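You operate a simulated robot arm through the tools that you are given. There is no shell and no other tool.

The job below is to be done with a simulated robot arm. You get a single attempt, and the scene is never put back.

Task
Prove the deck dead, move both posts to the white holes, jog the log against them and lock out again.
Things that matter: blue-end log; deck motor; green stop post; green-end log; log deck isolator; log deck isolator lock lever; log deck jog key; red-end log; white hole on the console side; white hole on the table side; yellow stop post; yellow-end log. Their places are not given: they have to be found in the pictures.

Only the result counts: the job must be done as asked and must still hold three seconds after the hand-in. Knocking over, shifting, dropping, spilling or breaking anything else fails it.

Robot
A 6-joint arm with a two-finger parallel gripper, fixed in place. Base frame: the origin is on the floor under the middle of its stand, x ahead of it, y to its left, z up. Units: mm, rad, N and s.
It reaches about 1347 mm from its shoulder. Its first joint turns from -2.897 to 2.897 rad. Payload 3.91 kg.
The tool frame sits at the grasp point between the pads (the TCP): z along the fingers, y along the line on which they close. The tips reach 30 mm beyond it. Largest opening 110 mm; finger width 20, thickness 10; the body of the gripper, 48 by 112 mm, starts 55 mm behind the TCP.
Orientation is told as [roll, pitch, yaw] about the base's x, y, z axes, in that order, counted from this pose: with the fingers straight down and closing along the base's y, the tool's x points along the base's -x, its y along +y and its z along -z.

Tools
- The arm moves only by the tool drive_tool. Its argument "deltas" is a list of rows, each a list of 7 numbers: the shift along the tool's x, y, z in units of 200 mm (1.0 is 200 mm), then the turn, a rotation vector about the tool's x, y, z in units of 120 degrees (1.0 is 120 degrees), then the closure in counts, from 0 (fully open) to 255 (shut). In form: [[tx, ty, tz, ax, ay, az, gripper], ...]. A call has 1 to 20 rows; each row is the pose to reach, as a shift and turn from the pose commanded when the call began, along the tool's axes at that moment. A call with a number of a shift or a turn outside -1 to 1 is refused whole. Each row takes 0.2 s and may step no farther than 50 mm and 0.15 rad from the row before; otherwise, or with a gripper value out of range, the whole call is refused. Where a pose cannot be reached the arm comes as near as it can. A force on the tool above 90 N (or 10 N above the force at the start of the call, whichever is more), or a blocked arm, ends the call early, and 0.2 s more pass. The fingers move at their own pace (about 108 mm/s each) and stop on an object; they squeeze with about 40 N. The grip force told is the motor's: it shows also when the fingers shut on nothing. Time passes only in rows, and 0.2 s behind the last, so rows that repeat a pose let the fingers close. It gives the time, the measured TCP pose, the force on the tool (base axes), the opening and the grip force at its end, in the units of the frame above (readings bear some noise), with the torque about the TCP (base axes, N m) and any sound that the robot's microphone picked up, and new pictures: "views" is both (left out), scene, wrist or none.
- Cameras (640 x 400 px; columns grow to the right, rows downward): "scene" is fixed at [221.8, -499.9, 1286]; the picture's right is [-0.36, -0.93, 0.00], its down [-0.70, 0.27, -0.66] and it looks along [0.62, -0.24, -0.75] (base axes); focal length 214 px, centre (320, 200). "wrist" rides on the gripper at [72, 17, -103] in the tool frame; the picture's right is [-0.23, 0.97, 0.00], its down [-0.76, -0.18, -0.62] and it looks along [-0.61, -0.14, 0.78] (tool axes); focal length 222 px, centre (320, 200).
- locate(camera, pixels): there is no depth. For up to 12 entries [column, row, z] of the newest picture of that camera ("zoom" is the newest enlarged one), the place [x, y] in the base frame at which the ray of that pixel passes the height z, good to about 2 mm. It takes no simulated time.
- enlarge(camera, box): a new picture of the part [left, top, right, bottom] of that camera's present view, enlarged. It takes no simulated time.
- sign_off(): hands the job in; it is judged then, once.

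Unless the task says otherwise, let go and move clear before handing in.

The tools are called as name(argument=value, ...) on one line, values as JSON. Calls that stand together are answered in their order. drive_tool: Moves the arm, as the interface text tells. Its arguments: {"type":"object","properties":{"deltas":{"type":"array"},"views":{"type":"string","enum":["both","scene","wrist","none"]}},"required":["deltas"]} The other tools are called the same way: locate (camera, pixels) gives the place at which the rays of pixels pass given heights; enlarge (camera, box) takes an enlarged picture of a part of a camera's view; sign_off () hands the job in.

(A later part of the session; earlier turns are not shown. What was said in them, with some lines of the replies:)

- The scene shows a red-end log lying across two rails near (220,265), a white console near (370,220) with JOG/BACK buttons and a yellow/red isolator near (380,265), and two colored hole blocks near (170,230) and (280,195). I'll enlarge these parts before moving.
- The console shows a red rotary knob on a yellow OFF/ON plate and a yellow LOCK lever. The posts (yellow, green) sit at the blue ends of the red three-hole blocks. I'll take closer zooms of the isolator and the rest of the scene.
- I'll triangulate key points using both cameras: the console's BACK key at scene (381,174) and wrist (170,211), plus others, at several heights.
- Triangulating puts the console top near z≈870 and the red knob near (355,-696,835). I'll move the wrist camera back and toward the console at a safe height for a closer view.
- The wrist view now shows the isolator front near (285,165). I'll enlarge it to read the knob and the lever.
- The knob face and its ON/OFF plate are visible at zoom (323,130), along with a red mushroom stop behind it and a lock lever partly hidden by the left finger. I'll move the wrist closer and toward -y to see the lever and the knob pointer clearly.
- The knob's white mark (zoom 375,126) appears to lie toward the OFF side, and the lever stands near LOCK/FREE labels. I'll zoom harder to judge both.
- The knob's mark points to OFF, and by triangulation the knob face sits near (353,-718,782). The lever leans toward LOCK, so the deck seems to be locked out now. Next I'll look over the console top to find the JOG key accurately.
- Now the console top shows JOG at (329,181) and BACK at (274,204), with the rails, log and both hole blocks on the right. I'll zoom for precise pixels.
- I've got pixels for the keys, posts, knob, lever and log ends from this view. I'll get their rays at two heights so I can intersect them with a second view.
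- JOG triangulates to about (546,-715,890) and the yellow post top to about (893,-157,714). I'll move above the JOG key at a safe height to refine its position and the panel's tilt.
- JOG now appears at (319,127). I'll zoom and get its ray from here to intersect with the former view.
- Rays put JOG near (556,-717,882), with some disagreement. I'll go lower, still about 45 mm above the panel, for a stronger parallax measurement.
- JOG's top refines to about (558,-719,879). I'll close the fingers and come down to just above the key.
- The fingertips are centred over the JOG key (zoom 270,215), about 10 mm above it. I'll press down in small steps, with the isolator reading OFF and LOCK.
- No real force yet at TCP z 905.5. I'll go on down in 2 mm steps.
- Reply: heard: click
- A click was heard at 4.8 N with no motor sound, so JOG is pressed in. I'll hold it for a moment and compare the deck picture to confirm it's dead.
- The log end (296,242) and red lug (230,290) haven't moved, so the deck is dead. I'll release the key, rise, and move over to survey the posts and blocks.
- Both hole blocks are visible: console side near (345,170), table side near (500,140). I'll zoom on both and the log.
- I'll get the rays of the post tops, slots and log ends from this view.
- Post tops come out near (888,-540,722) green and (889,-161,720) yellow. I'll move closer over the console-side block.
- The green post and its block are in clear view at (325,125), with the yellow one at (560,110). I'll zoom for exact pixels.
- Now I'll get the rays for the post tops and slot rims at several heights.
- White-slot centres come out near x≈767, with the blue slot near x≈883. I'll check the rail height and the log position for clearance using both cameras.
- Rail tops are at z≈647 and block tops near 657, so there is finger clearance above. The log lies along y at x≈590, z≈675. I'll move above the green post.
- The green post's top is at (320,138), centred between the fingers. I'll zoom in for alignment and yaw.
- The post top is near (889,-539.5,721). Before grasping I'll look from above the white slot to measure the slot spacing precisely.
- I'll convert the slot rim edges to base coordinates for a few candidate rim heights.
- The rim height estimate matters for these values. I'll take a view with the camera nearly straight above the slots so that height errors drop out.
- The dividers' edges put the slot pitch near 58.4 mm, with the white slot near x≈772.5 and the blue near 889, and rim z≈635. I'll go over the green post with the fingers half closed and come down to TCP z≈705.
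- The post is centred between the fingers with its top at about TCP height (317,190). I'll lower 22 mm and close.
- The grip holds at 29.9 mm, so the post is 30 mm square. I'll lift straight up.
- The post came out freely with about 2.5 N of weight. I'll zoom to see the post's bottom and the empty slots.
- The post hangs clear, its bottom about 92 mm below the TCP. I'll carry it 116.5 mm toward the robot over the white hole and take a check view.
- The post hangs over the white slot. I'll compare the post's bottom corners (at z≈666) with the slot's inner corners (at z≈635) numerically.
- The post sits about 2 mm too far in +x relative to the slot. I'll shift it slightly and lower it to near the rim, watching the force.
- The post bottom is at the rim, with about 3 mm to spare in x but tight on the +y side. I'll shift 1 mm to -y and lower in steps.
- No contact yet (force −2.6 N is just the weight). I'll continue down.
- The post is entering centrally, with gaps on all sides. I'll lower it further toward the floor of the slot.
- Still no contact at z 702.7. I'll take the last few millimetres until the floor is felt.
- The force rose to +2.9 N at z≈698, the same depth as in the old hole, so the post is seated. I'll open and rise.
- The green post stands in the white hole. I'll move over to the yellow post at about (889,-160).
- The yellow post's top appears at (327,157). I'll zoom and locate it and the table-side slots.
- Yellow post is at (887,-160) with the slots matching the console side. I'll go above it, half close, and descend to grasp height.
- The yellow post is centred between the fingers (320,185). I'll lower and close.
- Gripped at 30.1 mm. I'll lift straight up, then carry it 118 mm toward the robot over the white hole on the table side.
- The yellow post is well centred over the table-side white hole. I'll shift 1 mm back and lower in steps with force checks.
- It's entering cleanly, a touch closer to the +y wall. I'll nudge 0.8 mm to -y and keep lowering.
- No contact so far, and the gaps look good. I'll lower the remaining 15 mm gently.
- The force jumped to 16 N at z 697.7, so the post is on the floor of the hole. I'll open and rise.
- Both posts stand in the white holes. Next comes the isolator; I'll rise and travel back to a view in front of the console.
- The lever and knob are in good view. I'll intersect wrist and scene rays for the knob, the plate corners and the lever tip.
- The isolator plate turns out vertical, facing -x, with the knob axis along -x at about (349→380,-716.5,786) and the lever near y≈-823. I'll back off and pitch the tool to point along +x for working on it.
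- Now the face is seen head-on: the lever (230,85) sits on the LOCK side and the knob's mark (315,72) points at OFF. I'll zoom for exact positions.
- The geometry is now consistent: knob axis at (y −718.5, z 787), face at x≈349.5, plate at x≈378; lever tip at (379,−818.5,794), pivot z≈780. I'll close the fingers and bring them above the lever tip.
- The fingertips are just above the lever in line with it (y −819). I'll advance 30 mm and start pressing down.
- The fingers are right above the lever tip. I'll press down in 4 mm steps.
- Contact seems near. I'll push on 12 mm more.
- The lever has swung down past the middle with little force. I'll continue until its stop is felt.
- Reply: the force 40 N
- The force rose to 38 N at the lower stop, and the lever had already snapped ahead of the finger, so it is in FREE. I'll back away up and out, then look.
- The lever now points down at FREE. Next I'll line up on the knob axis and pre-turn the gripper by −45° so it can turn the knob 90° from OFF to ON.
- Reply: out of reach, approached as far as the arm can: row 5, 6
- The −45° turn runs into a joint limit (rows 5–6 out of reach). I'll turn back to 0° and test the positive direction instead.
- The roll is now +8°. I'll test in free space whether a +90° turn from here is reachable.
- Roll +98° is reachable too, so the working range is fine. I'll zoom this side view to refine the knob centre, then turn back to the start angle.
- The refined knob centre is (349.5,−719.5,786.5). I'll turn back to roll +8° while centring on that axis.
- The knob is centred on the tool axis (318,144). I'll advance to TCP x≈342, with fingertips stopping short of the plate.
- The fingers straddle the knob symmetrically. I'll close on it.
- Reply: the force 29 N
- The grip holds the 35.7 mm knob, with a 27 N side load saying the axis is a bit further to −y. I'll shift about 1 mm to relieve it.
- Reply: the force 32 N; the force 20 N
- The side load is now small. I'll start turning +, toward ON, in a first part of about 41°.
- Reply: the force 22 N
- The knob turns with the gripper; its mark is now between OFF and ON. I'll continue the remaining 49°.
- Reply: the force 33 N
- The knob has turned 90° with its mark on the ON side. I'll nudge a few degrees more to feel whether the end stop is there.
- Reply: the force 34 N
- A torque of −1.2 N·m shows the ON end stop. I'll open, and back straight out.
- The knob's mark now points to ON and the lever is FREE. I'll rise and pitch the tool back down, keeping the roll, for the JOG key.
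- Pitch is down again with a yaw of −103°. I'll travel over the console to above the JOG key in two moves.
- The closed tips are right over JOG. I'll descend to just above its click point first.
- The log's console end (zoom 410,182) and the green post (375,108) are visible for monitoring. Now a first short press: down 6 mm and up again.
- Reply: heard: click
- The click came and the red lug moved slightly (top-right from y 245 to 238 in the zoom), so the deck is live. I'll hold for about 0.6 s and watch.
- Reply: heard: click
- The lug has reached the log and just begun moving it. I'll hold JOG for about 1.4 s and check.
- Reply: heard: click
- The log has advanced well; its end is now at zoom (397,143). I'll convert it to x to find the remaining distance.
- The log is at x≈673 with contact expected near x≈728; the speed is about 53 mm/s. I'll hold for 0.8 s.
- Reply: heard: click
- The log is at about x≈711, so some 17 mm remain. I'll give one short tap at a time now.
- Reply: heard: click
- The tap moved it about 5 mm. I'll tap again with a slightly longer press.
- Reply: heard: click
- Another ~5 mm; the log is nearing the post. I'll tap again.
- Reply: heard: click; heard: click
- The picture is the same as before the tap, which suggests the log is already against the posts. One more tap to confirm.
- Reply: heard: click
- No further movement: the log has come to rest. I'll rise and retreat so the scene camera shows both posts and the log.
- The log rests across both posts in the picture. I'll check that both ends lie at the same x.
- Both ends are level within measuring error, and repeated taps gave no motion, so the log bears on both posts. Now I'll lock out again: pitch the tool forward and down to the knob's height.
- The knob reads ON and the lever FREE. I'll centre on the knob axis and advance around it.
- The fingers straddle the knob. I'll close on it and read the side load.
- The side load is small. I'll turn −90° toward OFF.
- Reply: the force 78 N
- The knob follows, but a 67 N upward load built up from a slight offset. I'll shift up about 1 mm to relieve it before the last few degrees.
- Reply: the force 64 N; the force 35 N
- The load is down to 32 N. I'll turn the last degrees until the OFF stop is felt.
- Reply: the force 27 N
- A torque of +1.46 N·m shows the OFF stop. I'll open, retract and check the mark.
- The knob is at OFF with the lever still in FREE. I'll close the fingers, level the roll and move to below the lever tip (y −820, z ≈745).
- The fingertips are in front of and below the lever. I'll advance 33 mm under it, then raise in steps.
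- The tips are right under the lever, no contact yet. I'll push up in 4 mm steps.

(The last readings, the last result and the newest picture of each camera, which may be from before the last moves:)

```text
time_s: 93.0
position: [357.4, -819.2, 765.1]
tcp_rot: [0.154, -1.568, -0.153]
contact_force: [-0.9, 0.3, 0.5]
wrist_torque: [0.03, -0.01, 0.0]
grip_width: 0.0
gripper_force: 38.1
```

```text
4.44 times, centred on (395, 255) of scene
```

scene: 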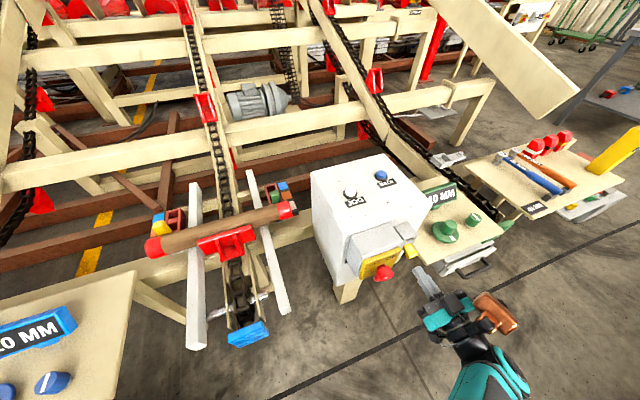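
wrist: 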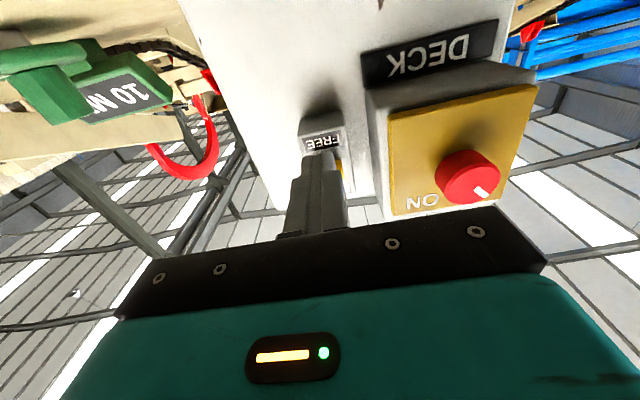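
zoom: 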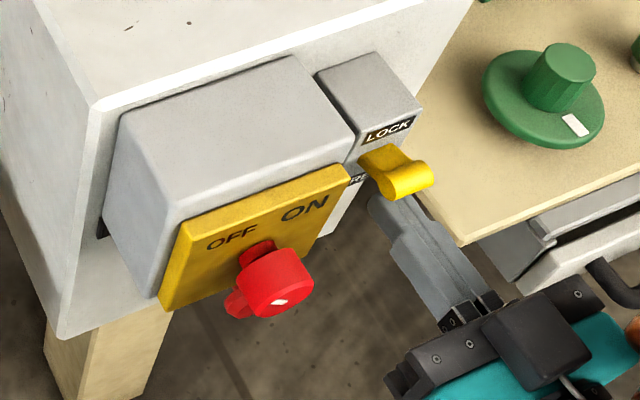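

The lever has snapped up to LOCK. I'll push up a little more to confirm the stop.

drive_tool(deltas=[[-0.025, 0, 0, 0, 0, 0, 255], [-0.05, 0, 0, 0, 0, 0, 255]], views="none")

```text
time_s: 93.6
position: [357.2, -819.0, 774.8]
tcp_rot: [0.576, -1.568, -0.574]
contact_force: [0.1, 3.4, -8.0]
wrist_torque: [-0.05, 0.25, 0.07]
grip_width: 0.0
gripper_force: 37.8
```

The upper stop is felt (−8 N at z 775). I'll lower slightly, back out and look.

drive_tool(deltas=[[0.06, 0, 0, 0, 0, 0, 255], [0.1, 0, -0.1, 0, 0, 0, 255], [0.1, 0, -0.3, 0, 0, 0, 255], [0.05, 0.1, -0.5, 0, 0, 0, 255], [0.0, 0.3, -0.6, 0, 0, 0, 200], [-0.05, 0.5, -0.7, 0, 0, 0, 100]])

enlarge(camera="wrist", box=[180, 10, 400, 190])

enlarge(camera="scene", box=[345, 210, 445, 300])

```text
time_s: 95.0
position: [216.4, -718.5, 785.8]
tcp_rot: [0.852, -1.569, -0.851]
contact_force: [0.6, -0.3, -0.4]
wrist_torque: [-0.01, -0.01, 0.01]
grip_width: 66.8
gripper_force: 0.0
```

scene: 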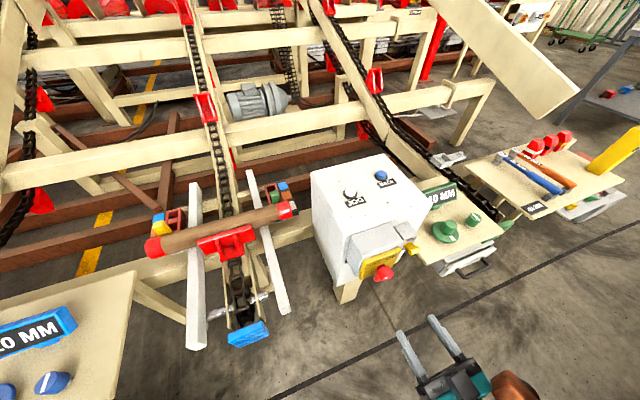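
wrist: 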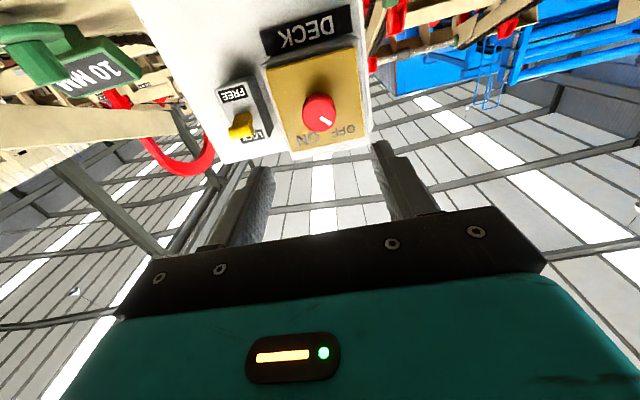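

```text
2.22 times, centred on (290, 100) of wrist
```

zoom: 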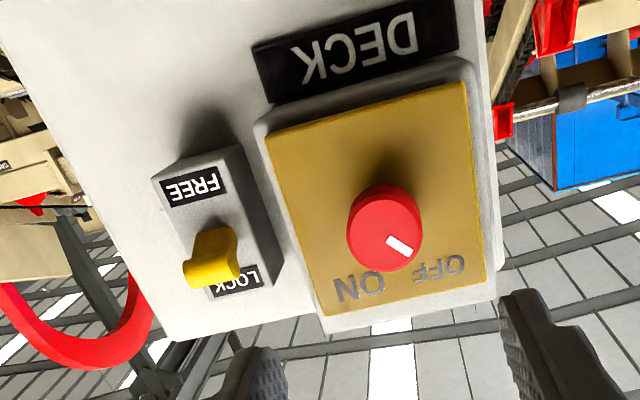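

```text
4.44 times, centred on (395, 255) of scene
```

zoom: 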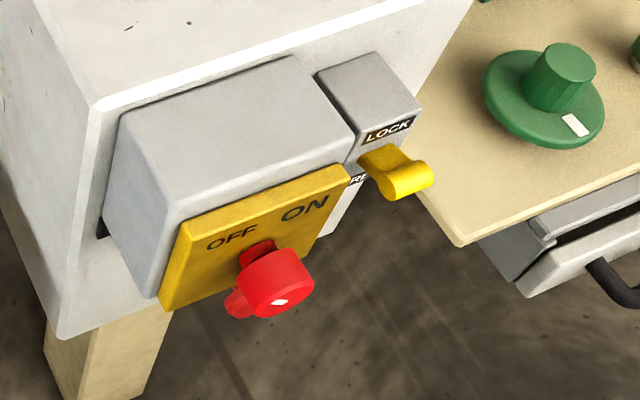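

The isolator is OFF and the lever LOCKed, as at the start. Before handing in I'll pitch the tool back down, rise and look at the log–post contacts from above.

drive_tool(deltas=[[-0.0909, 0, 0, 0, 0.068, 0, 100], [-0.1818, 0, 0, 0, 0.136, 0, 100], [-0.2727, 0, 0, 0, 0.204, 0, 50], [-0.3636, 0, 0, 0, 0.272, 0, 0], [-0.4545, 0, 0, 0, 0.34, 0, 0], [-0.5455, 0, 0, 0, 0.408, 0, 0], [-0.6364, 0, 0, 0, 0.476, 0, 0], [-0.7273, 0, 0, 0, 0.544, 0, 0], [-0.8182, 0, 0, 0, 0.612, 0, 0], [-0.9091, 0, 0, 0, 0.68, 0, 0], [-1.0, 0, 0, 0, 0.75, 0, 0]], views="none")

drive_tool(deltas=[[-0.15, 0.17, -0.05, 0, 0, 0, 0], [-0.3, 0.34, -0.1, 0, 0, 0, 0], [-0.45, 0.51, -0.15, 0, 0, 0, 0], [-0.6, 0.68, -0.2, 0, 0, 0, 0], [-0.75, 0.85, -0.25, 0, 0, 0, 0], [-0.9, 0.98, -0.25, 0, 0, 0, 0]], views="none")

drive_tool(deltas=[[-0.18, 0.15, 0, 0, 0, 0, 0], [-0.36, 0.3, 0, 0, 0, 0, 0], [-0.54, 0.4, 0.0, 0, 0, 0, 0], [-0.75, 0.5, 0.0, 0, 0, 0, 0], [-0.95, 0.6, 0.0, 0, 0, 0, 0]])

```text
time_s: 97.4
position: [215.8, -720.1, 986.1]
tcp_rot: [0.0, 0.003, 0.002]
contact_force: [0.7, -1.2, 0.6]
wrist_torque: [-0.02, -0.01, -0.01]
grip_width: 109.9
gripper_force: 0.1
```

```text
time_s: 98.8
position: [396.5, -523.0, 1034.0]
tcp_rot: [0.0, 0.001, 0.001]
contact_force: [0.0, 0.2, 0.4]
wrist_torque: [0.06, -0.03, 0.02]
grip_width: 110.1
gripper_force: 0.1
```

```text
time_s: 100.0
position: [586.5, -403.6, 1035.9]
tcp_rot: [0.001, 0.003, 0.0]
contact_force: [-0.2, 0.1, 0.0]
wrist_torque: [0.01, -0.01, 0.02]
grip_width: 110.0
gripper_force: 0.1
```

scene: 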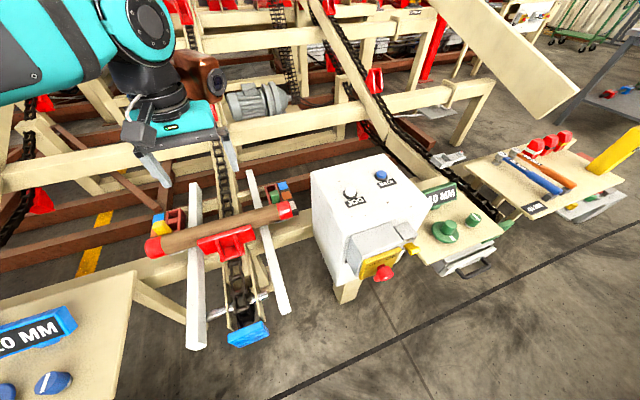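
wrist: 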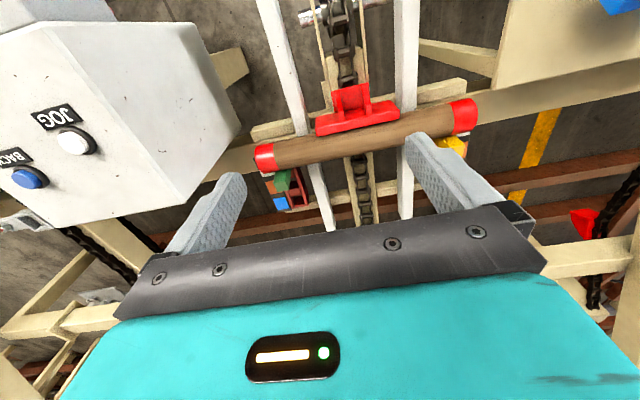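

I'll move the camera to look almost straight down on both contact lines.

drive_tool(deltas=[[-0.2, 0.05, 0, 0, 0, 0, 0], [-0.4, 0.1, 0.04, 0, 0, 0, 0], [-0.6, 0.15, 0.08, 0, 0, 0, 0], [-0.8, 0.21, 0.13, 0, 0, 0, 0], [-1.0, 0.27, 0.18, 0, 0, 0, 0]], views="wrist")

enlarge(camera="wrist", box=[130, 20, 270, 130])

enlarge(camera="wrist", box=[370, 0, 510, 110])

```text
time_s: 101.2
position: [786.1, -349.9, 999.7]
tcp_rot: [0.0, 0.001, -0.001]
contact_force: [-0.9, 0.1, 0.6]
wrist_torque: [0.02, -0.03, -0.02]
grip_width: 110.2
gripper_force: 0.1
```

wrist: 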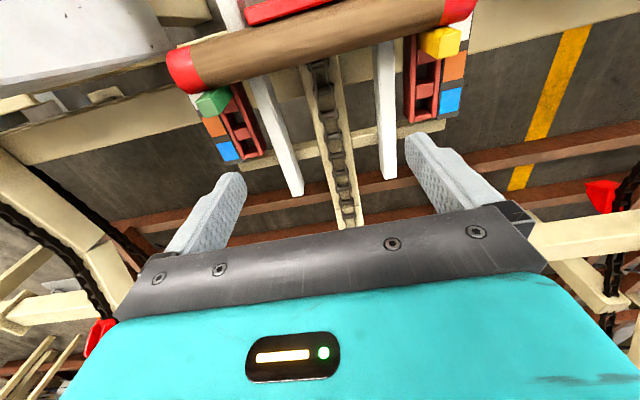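

```text
3.64 times, centred on (200, 75) of wrist
```

zoom: 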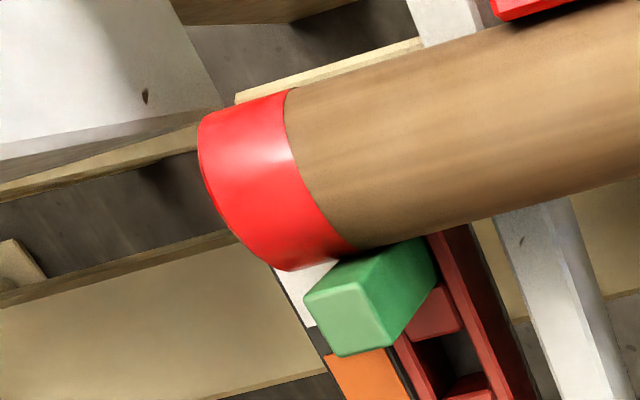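

```text
3.64 times, centred on (440, 55) of wrist
```

zoom: 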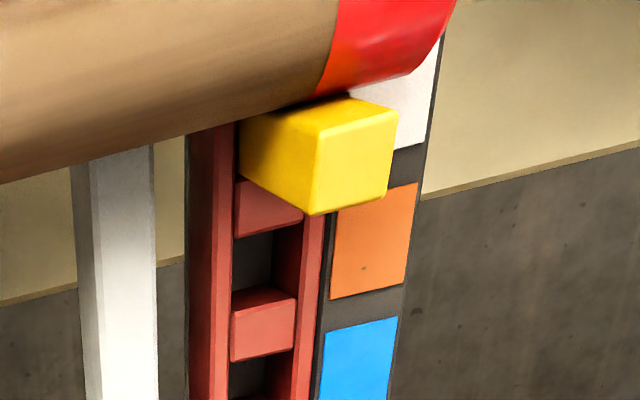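

Both posts appear to touch the log. I'll shift 50 mm further so the camera looks vertically down into the contact lines.

drive_tool(deltas=[[-0.12, 0, 0, 0, 0, 0, 0], [-0.24, 0, 0, 0, 0, 0, 0]], views="wrist")

enlarge(camera="wrist", box=[140, 0, 260, 90])

enlarge(camera="wrist", box=[390, 0, 490, 70])

```text
time_s: 101.8
position: [835.4, -347.8, 999.8]
tcp_rot: [0.001, 0.002, 0.003]
contact_force: [-0.9, -0.5, 1.6]
wrist_torque: [0.0, -0.06, 0.03]
grip_width: 110.1
gripper_force: 0.0
```

wrist: 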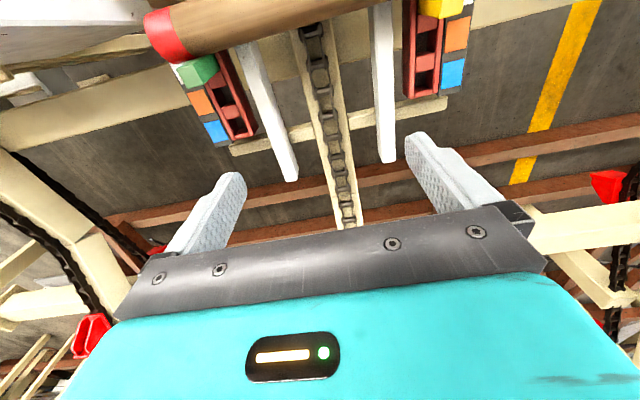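

```text
4.44 times, centred on (200, 45) of wrist
```

zoom: 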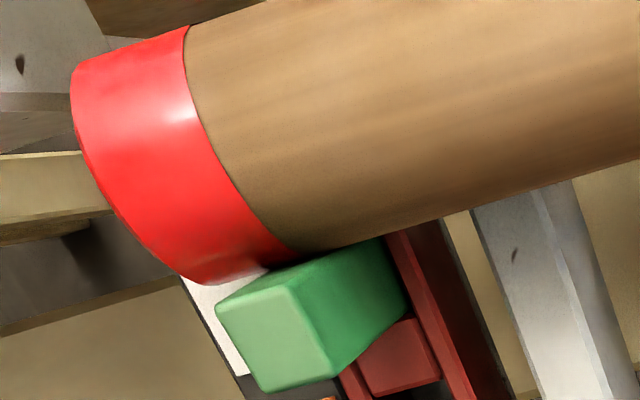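

```text
5.71 times, centred on (440, 35) of wrist
```

zoom: 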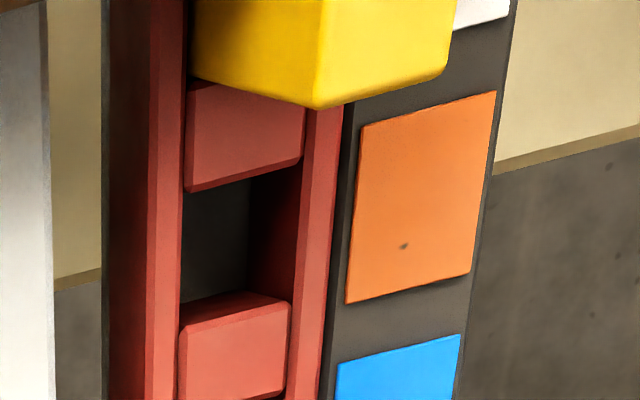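

The green post clearly touches the log, with no gap. I'll check the yellow side the same way.

drive_tool(deltas=[[0.02, 0.2, 0, 0, 0, 0, 0], [0.04, 0.4, 0, 0, 0, 0, 0], [0.06, 0.6, 0, 0, 0, 0, 0], [0.08, 0.79, 0, 0, 0, 0, 0]], views="wrist")

enlarge(camera="wrist", box=[250, 0, 390, 100])

```text
time_s: 102.8
position: [819.8, -190.3, 999.4]
tcp_rot: [0.001, 0.002, -0.001]
contact_force: [-0.1, -0.1, -0.8]
wrist_torque: [0.01, 0.0, -0.03]
grip_width: 110.1
gripper_force: 0.0
```

wrist: 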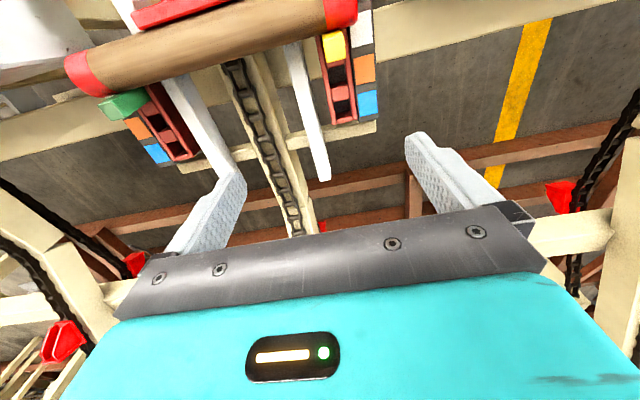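

```text
4.00 times, centred on (320, 50) of wrist
```

zoom: 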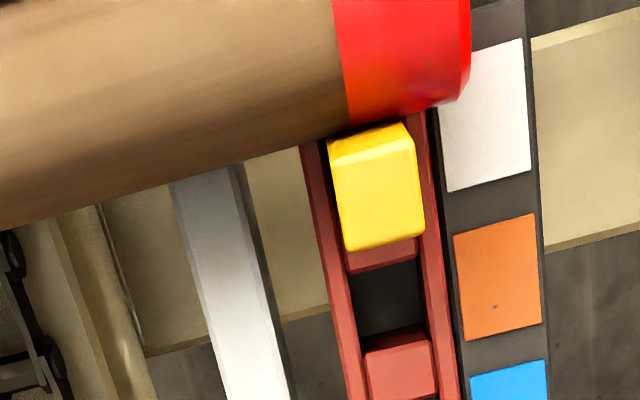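

The yellow post also touches the log. I'll move the arm clear toward its start position and take a last look.

drive_tool(deltas=[[0.2, -0.1, -0.1, 0, 0, 0, 0], [0.4, -0.2, -0.2, 0, 0, 0, 0], [0.6, -0.3, -0.35, 0, 0, 0, 0], [0.8, -0.4, -0.5, 0, 0, 0, 0], [1.0, -0.5, -0.65, 0, 0, 0, 0]], views="none")

drive_tool(deltas=[[0.2, -0.12, -0.02, 0, 0, 0, 0], [0.4, -0.24, -0.04, 0, 0, 0, 0], [0.6, -0.36, -0.06, 0, 0, 0, 0], [0.8, -0.48, -0.08, 0, 0, 0, 0], [1.0, -0.6, -0.1, 0, 0, 0, 0]])

enlarge(camera="scene", box=[130, 160, 330, 310])

enlarge(camera="scene", box=[335, 200, 435, 300])

```text
refused: row 3 steps farther than a row can; nothing moved
```

```text
time_s: 104.0
position: [618.9, -310.1, 1018.1]
tcp_rot: [-0.002, 0.005, 0.001]
contact_force: [1.1, 0.3, 0.0]
wrist_torque: [0.0, 0.0, 0.0]
grip_width: 110.1
gripper_force: 0.1
```

scene: 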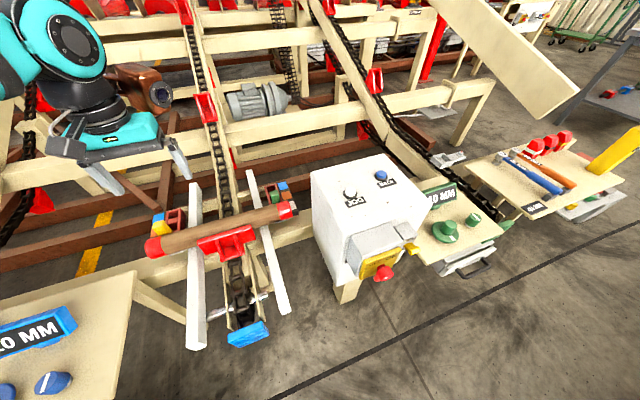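
wrist: 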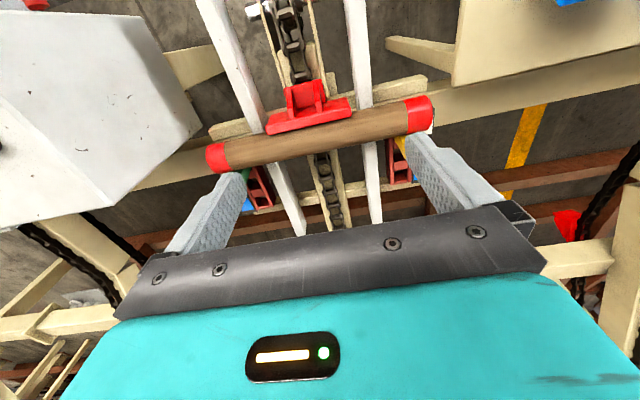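

```text
2.67 times, centred on (230, 235) of scene
```

zoom: 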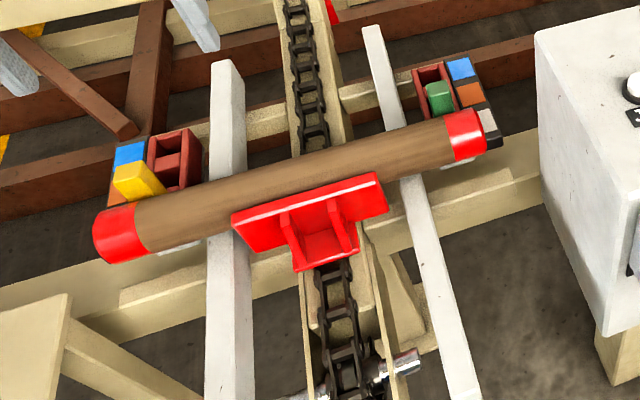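

```text
4.00 times, centred on (385, 250) of scene
```

zoom: 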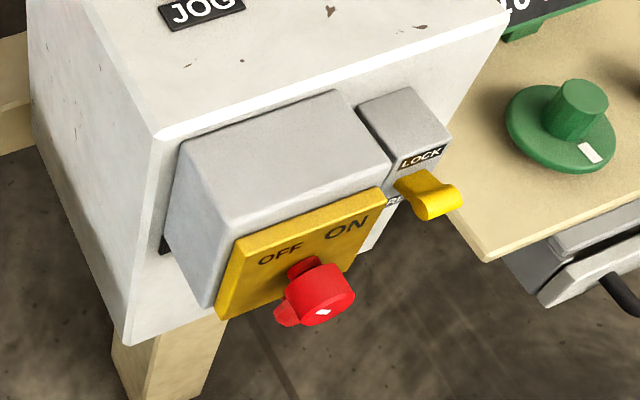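

The final views show the log against both posts in the white holes, the isolator at OFF, the lever in LOCK and the arm well clear at z≈1018 with empty fingers. I'll hand the job in.

sign_off()

```text
The job is handed in.
```

The job is handed in, and all four parts were done; the sign-off reply gave no verdict.

- **Deck proved dead:** The isolator was already at OFF with the lever in LOCK. I held the JOG key down: it clicked, no motor sound was heard, and neither the log nor the red lug moved.
- **Posts moved:** The green and yellow posts are in the white holes on the console and table sides, each seated on the floor of its hole.
- **Log jogged:** I freed the lever, turned the isolator to ON and jogged the red-end log forward until further taps moved nothing. Seen from above, it touches both posts.
- **Locked out again:** I turned the isolator back to its OFF stop and pushed the lever up to LOCK. I did not press JOG again afterwards to re-test it.

The arm was clear of everything with open, empty fingers when I handed in. The red-end log was the only one on this deck, so I took it as "the log".
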